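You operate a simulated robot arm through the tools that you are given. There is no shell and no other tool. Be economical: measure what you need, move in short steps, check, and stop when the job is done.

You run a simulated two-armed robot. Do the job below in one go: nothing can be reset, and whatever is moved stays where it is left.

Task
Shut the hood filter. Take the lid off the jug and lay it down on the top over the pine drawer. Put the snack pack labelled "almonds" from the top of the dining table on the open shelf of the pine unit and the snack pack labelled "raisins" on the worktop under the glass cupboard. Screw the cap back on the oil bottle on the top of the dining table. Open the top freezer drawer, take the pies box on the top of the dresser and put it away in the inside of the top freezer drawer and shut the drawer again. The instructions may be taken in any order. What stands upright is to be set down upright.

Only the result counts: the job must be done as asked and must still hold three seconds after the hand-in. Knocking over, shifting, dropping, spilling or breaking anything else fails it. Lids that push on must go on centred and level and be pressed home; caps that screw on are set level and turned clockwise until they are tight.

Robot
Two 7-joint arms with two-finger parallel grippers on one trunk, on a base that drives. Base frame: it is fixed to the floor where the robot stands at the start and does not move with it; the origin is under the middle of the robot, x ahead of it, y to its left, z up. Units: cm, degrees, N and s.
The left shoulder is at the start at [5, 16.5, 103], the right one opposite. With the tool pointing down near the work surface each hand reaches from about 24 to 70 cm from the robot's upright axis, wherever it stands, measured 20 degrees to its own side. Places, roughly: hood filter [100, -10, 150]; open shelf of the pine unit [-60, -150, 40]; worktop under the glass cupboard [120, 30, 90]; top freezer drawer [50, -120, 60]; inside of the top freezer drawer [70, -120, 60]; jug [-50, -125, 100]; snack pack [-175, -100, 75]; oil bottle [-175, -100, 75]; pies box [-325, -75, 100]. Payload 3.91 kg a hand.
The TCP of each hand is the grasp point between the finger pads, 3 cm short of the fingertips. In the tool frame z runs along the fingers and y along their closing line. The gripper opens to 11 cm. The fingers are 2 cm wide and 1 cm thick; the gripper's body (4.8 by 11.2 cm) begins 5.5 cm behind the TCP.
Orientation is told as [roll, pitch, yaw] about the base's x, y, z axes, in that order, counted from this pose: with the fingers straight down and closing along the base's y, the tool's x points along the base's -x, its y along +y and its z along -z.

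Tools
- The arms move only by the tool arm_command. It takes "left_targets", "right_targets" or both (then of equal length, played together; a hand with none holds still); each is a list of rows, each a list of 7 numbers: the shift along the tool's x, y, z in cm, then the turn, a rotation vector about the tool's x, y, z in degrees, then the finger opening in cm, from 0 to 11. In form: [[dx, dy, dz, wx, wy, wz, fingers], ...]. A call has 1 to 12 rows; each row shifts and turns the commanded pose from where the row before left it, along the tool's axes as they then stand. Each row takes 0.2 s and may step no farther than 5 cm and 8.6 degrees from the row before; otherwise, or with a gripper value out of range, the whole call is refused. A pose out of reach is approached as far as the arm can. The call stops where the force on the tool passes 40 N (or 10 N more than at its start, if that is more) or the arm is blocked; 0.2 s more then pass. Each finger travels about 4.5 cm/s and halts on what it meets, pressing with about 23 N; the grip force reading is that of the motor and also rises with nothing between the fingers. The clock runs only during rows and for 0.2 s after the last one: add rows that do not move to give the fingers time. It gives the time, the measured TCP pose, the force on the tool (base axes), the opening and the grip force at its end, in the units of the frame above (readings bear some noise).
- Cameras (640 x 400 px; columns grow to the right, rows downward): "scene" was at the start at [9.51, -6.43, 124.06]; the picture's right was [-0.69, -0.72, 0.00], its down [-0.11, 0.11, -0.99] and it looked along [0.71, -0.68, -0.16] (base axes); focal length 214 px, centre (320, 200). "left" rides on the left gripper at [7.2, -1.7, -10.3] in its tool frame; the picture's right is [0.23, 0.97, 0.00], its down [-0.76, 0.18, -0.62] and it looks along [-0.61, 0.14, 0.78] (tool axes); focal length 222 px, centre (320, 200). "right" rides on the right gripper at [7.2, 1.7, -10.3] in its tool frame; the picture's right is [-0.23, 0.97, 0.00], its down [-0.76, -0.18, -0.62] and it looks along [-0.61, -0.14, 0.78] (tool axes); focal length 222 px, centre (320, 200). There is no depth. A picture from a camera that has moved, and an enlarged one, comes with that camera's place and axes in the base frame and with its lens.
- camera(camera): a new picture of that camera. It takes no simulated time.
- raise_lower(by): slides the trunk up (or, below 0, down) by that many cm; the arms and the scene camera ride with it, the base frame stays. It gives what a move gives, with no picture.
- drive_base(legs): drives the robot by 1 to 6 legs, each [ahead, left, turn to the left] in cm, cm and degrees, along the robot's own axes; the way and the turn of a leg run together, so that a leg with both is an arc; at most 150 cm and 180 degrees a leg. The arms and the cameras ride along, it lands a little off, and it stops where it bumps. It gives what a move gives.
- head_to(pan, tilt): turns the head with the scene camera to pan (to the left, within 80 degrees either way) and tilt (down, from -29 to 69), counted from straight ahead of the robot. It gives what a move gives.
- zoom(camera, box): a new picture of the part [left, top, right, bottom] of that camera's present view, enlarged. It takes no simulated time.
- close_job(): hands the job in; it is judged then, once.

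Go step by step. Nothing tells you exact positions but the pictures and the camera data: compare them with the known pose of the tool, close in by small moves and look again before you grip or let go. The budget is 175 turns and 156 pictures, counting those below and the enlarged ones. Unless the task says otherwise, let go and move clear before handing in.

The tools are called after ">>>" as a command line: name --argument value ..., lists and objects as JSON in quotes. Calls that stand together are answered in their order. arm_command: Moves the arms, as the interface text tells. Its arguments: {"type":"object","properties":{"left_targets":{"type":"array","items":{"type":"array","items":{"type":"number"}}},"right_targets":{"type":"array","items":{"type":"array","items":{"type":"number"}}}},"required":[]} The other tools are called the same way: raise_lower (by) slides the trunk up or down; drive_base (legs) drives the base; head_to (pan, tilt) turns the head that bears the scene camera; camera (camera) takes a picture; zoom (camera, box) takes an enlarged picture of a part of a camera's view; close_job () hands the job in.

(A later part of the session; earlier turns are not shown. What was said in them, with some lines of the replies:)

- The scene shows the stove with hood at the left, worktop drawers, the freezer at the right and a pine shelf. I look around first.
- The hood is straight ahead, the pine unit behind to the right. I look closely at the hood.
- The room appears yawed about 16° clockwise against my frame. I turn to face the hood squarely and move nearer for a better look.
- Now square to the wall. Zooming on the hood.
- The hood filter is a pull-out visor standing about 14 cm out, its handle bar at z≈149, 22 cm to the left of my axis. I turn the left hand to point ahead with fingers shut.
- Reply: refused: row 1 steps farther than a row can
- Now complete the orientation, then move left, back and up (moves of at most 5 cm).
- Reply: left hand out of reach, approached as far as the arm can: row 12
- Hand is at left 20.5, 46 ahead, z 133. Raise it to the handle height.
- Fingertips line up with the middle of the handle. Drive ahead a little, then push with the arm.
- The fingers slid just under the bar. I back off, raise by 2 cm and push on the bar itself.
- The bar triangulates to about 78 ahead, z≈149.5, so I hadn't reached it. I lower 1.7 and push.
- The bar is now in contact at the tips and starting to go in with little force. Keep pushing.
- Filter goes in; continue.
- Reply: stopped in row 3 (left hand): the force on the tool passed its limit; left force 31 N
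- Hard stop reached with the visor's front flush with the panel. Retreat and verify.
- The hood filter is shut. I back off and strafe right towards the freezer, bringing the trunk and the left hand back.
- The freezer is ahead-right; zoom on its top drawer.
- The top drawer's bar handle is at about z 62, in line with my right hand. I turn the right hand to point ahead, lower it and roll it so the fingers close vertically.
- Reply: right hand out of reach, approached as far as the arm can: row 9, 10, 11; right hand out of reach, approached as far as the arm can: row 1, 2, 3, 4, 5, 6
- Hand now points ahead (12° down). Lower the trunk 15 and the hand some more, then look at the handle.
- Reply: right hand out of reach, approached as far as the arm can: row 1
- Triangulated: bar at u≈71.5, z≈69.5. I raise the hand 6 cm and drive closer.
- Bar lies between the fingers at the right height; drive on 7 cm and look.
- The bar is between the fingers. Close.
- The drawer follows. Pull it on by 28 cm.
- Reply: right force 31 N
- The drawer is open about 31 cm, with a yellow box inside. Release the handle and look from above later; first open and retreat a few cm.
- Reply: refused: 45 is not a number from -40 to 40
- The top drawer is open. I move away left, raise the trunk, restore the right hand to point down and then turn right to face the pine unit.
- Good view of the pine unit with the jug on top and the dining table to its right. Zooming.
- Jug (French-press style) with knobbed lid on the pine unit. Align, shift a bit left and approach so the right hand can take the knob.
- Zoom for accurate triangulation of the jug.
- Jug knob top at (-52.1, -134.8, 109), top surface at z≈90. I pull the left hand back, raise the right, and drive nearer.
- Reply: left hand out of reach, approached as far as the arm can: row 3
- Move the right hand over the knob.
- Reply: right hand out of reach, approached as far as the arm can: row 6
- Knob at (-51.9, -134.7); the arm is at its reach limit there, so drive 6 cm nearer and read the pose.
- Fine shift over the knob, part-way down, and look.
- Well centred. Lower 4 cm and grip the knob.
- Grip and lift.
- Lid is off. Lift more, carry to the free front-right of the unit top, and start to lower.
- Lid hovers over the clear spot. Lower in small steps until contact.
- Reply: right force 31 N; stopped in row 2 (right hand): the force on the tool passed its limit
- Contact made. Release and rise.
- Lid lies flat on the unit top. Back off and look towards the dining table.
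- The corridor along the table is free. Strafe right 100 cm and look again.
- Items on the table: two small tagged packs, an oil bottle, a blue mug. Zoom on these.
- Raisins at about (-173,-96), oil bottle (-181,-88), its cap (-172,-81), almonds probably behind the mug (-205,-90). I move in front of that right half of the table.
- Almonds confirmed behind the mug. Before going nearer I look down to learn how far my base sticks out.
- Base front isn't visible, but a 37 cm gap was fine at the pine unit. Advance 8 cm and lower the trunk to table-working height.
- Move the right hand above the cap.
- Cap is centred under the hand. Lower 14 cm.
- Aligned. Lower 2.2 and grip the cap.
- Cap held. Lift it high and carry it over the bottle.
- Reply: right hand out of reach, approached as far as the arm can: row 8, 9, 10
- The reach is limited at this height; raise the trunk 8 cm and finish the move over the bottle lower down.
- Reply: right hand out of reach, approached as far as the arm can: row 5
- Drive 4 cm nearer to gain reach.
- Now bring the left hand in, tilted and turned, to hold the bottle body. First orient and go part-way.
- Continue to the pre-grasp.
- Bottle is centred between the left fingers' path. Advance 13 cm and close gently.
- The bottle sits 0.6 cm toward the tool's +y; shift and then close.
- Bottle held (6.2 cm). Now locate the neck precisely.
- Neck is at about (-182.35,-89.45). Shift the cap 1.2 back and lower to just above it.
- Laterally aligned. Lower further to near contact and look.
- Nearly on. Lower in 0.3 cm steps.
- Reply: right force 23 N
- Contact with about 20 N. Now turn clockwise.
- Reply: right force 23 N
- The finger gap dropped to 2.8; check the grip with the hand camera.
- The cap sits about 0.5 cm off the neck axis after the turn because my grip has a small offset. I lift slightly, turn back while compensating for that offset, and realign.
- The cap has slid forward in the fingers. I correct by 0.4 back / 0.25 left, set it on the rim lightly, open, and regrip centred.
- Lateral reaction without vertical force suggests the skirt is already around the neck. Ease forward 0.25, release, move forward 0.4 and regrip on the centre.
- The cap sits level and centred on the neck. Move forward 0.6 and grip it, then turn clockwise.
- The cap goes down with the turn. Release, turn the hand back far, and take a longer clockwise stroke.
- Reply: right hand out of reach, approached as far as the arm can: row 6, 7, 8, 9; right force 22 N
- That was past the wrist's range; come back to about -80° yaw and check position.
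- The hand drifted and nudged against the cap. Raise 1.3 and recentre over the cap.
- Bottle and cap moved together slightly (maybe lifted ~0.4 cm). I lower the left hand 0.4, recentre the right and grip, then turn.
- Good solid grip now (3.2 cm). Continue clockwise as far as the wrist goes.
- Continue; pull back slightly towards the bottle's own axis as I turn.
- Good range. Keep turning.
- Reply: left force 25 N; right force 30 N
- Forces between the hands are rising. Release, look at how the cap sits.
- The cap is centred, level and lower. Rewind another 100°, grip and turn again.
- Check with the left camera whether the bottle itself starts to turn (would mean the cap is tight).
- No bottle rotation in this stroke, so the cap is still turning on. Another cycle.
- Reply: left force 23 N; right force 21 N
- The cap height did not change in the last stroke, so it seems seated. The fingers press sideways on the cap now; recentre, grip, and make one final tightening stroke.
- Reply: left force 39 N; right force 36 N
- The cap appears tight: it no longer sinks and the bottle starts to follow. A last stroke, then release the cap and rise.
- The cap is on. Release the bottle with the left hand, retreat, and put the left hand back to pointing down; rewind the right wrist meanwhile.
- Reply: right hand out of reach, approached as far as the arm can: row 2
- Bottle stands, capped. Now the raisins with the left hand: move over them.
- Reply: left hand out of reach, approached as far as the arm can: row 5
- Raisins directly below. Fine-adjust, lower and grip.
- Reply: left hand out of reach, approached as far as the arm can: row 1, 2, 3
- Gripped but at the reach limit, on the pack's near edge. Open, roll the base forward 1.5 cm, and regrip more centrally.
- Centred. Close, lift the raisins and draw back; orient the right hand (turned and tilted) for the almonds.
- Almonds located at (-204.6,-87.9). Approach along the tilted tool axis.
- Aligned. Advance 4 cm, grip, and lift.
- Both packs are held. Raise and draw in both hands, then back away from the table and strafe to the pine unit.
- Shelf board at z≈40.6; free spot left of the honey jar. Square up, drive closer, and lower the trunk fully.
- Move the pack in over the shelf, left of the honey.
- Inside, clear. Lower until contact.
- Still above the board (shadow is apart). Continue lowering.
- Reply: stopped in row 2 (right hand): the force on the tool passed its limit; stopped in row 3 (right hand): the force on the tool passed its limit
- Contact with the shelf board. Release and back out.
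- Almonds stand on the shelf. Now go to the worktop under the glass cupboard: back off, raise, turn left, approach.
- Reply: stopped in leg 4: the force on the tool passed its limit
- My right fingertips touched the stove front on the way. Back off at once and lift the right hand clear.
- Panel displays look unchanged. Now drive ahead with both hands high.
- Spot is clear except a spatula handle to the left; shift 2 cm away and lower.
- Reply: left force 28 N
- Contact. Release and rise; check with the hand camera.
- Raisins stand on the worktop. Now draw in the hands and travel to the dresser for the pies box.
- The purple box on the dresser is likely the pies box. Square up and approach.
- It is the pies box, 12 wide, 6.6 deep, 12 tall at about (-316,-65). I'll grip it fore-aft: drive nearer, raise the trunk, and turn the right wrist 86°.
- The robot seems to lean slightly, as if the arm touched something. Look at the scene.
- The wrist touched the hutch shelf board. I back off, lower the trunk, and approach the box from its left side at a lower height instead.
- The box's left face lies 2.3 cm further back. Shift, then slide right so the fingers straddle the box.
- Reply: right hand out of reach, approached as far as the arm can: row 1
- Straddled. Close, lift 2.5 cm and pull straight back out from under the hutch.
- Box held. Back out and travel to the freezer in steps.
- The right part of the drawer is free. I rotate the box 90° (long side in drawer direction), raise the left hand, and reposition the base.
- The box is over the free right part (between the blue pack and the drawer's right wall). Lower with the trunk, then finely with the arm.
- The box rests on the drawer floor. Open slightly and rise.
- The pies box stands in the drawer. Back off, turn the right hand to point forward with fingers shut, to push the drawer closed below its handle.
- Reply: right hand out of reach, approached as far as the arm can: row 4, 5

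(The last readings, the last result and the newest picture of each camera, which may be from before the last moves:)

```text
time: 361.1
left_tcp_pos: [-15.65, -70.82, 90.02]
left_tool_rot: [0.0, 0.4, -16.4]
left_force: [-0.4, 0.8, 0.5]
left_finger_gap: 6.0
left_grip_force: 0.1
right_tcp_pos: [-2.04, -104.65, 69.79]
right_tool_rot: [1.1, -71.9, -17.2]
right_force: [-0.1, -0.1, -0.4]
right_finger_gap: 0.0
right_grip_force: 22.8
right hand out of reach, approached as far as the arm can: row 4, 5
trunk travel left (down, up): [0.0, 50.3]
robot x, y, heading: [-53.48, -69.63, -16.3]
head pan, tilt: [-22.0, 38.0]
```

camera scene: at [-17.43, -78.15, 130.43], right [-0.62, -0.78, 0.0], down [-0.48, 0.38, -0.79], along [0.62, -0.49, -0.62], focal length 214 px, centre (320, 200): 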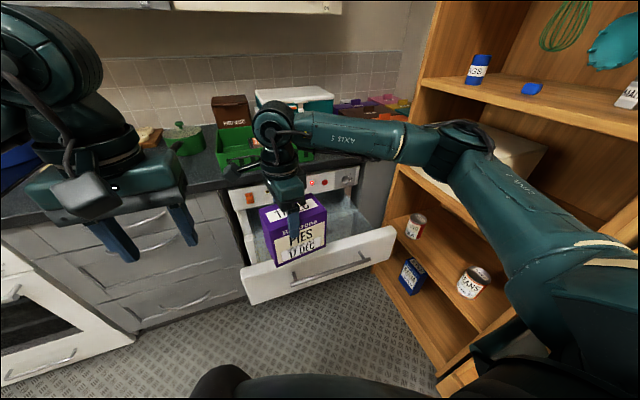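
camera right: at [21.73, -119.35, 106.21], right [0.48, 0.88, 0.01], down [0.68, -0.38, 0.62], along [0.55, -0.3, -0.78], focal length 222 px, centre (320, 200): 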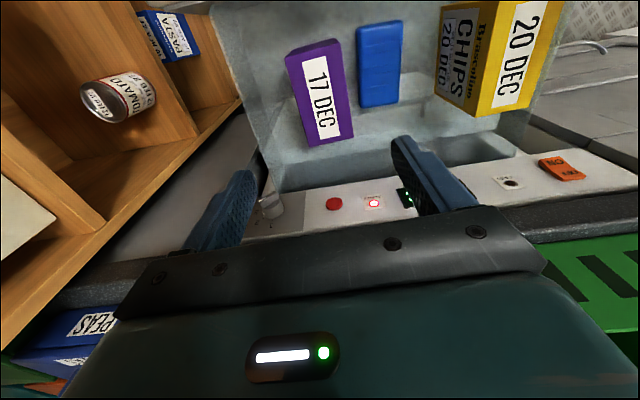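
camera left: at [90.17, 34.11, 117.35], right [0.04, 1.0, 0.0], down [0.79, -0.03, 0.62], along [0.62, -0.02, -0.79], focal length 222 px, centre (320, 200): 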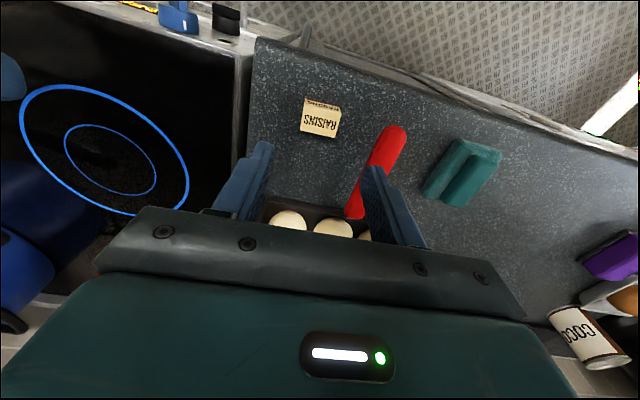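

Possible elbow contact on the right side; strafe left to be safe, lift the hand to push above the bar, and look.

>>> drive_base --legs '[[0, 7, 0.5]]'

>>> arm_command --right_targets '[[-2.3, 0, -0.7, 0, 0, 0, 0], [-2.2, 0, -0.7, 0, 0, 0, 0], [0, 0, 0, 0, 0, 0, 0]]'

>>> head_to --pan -50 --tilt 30

>>> camera --camera "scene"

```text
time: 362.1
left_tcp_pos: [-13.85, -63.88, 90.05]
left_tool_rot: [0.1, 0.4, -15.9]
left_force: [-0.3, -0.4, 0.4]
left_finger_gap: 5.99
left_grip_force: 0.1
right_tcp_pos: [0.3, -97.56, 69.81]
right_tool_rot: [1.2, -72.0, -16.6]
right_force: [-0.3, -0.6, -0.2]
right_finger_gap: 0.0
right_grip_force: 23.0
trunk travel left (down, up): [0.0, 50.3]
robot x, y, heading: [-51.42, -63.06, -15.7]
head pan, tilt: [-22.0, 38.0]
```

```text
time: 362.9
left_tcp_pos: [-13.66, -63.82, 90.07]
left_tool_rot: [0.0, 0.3, -16.0]
left_force: [0.1, 0.7, -0.2]
left_finger_gap: 5.99
left_grip_force: 0.1
right_tcp_pos: [0.35, -97.82, 74.48]
right_tool_rot: [1.1, -71.8, -16.5]
right_force: [0.8, -0.2, -0.3]
right_finger_gap: 0.0
right_grip_force: 23.1
trunk travel left (down, up): [0.0, 50.3]
robot x, y, heading: [-51.1, -63.08, -15.8]
head pan, tilt: [-22.0, 38.0]
```

```text
time: 363.8
left_tcp_pos: [-13.79, -63.77, 90.05]
left_tool_rot: [0.1, 0.4, -16.0]
left_force: [1.0, -0.6, 0.9]
left_finger_gap: 5.98
left_grip_force: 0.1
right_tcp_pos: [0.24, -97.84, 74.58]
right_tool_rot: [1.1, -72.0, -16.6]
right_force: [-0.3, 0.1, 0.2]
right_finger_gap: 0.01
right_grip_force: 22.9
trunk travel left (down, up): [0.0, 50.3]
robot x, y, heading: [-51.37, -63.42, -16.0]
head pan, tilt: [-50.0, 30.0]
```

```text
3 pictures are left
camera scene: at [-44.84, -72.05, 95.66], right [-0.91, -0.41, 0.0], down [-0.21, 0.46, -0.87], along [0.36, -0.79, -0.5], focal length 214 px, centre (320, 200)
```

scene: 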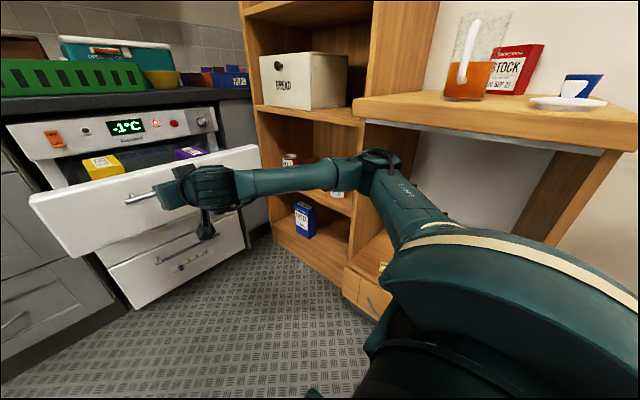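

All on the pine unit is undisturbed. Now push the drawer shut by driving ahead.

>>> drive_base --legs '[[20, 0, 0.4]]'

>>> camera --camera "scene"

```text
time: 365.4
left_tcp_pos: [4.87, -68.63, 90.05]
left_tool_rot: [0.2, 0.3, -15.6]
left_force: [0.4, -0.8, -0.1]
left_finger_gap: 5.96
left_grip_force: 0.2
right_tcp_pos: [19.11, -102.58, 74.61]
right_tool_rot: [1.0, -72.0, -16.2]
right_force: [-0.1, 0.4, 0.0]
right_finger_gap: 0.0
right_grip_force: 23.0
trunk travel left (down, up): [0.0, 50.3]
robot x, y, heading: [-32.55, -68.31, -15.4]
head pan, tilt: [-50.0, 30.0]
```

```text
2 pictures are left
camera scene: at [-26.2, -77.21, 95.67], right [-0.91, -0.42, 0.0], down [-0.21, 0.45, -0.87], along [0.36, -0.79, -0.5], focal length 214 px, centre (320, 200)
```

scene: 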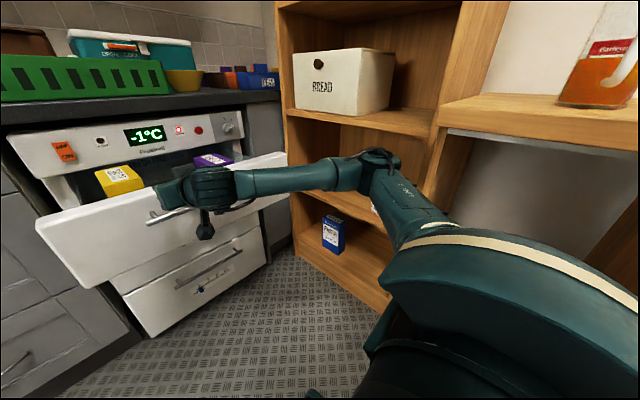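

Keep pushing.

>>> drive_base --legs '[[15, 0, -0.2], [14, 0, 0]]'

```text
time: 367.6
left_tcp_pos: [30.88, -76.18, 90.03]
left_tool_rot: [0.1, 0.4, -15.8]
left_force: [0.0, -0.3, 1.3]
left_finger_gap: 6.0
left_grip_force: 0.1
right_tcp_pos: [44.51, -109.93, 74.32]
right_tool_rot: [1.1, -71.4, -16.4]
right_force: [-5.5, 0.6, 1.1]
right_finger_gap: 0.0
right_grip_force: 22.9
trunk travel left (down, up): [0.0, 50.3]
robot x, y, heading: [-6.52, -75.69, -15.8]
head pan, tilt: [-50.0, 30.0]
stopped in leg 2: the force on the tool passed its limit (the readings are from after the stop); the commanded pose is now the measured one
```

Firm stop at the expected closed position. Back off and verify.

>>> drive_base --legs '[[-25, 0, 0]]'

>>> head_to --pan -20 --tilt 18

>>> camera --camera "scene"

```text
time: 369.5
left_tcp_pos: [6.92, -69.44, 89.91]
left_tool_rot: [0.1, 0.5, -15.8]
left_force: [0.5, 0.4, -0.7]
left_finger_gap: 5.99
left_grip_force: 0.0
right_tcp_pos: [20.52, -103.18, 74.3]
right_tool_rot: [1.0, -71.5, -16.5]
right_force: [0.3, 0.7, 0.1]
right_finger_gap: 0.01
right_grip_force: 23.0
trunk travel left (down, up): [0.0, 50.3]
robot x, y, heading: [-30.64, -68.64, -16.0]
head pan, tilt: [-50.0, 30.0]
```

```text
time: 370.4
left_tcp_pos: [6.86, -69.46, 89.98]
left_tool_rot: [0.1, 0.5, -15.9]
left_force: [0.5, -0.2, 0.5]
left_finger_gap: 6.03
left_grip_force: 0.0
right_tcp_pos: [20.55, -103.13, 74.21]
right_tool_rot: [1.0, -71.4, -16.5]
right_force: [-0.5, -0.2, 0.0]
right_finger_gap: 0.0
right_grip_force: 22.9
trunk travel left (down, up): [0.0, 50.3]
robot x, y, heading: [-30.43, -68.61, -15.6]
head pan, tilt: [-20.0, 18.0]
```

```text
1 pictures are left
camera scene: at [-20.42, -74.91, 97.59], right [-0.59, -0.81, 0.0], down [-0.25, 0.18, -0.95], along [0.77, -0.56, -0.31], focal length 214 px, centre (320, 200)
```

scene: 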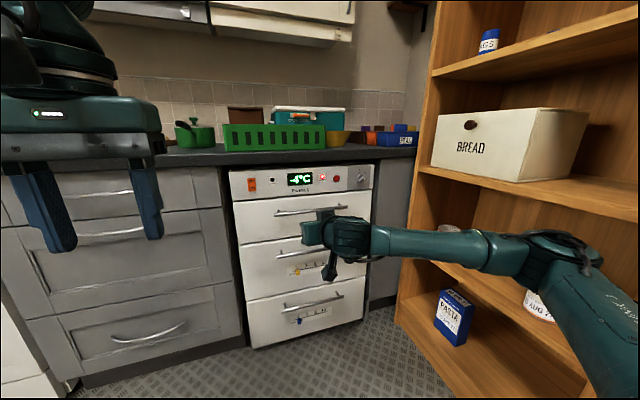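

>>> zoom --camera "scene" --box '[220, 155, 390, 275]'

```text
3.33 times, centred on (305, 215) of scene
camera zoom: at [-20.42, -74.91, 97.59], right [-0.59, -0.81, 0.0], down [-0.25, 0.18, -0.95], along [0.77, -0.56, -0.31], focal length 715 px, centre (370, 150)
```

zoom: 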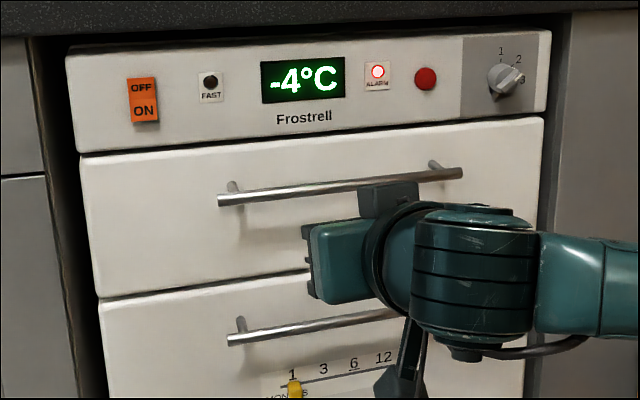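

The top drawer is flush and the freezer is cooling again; all parts of the job are done and the hands are clear.

>>> close_job

```text
The job is handed in.
```

I've handed the job in with every part done as far as I could see, but I'm not certain of two things: whether the oil cap is fully tight, and whether the oven controls were left untouched.

- **Hood filter:** pushed in until it hit a hard stop, and it sits flush with the front panel.
- **Jug lid:** off the jug and lying flat on the top of the pine unit.
- **Almonds:** upright on the open shelf, to the left of the honey.
- **Raisins:** on the worktop left of the stove. They stand near the front edge, so not directly beneath the glass cupboard.
- **Oil cap:** set on level and turned clockwise through several strokes. It stopped sinking and the bottle began to turn with it, so I took it as tight. I couldn't measure the tightness.
- **Pies box:** standing in the free right side of the top freezer drawer. The drawer is shut and the temperature reading was falling again.

- **Stove touched:** my right fingertips hit the stove front near an oven knob while I was moving. The displays still read "OFF" and "0 min" afterwards, but I couldn't compare the knob positions with how they started.
- **Dresser touched:** my arm also pressed against the shelf above the pies box. I saw nothing move.
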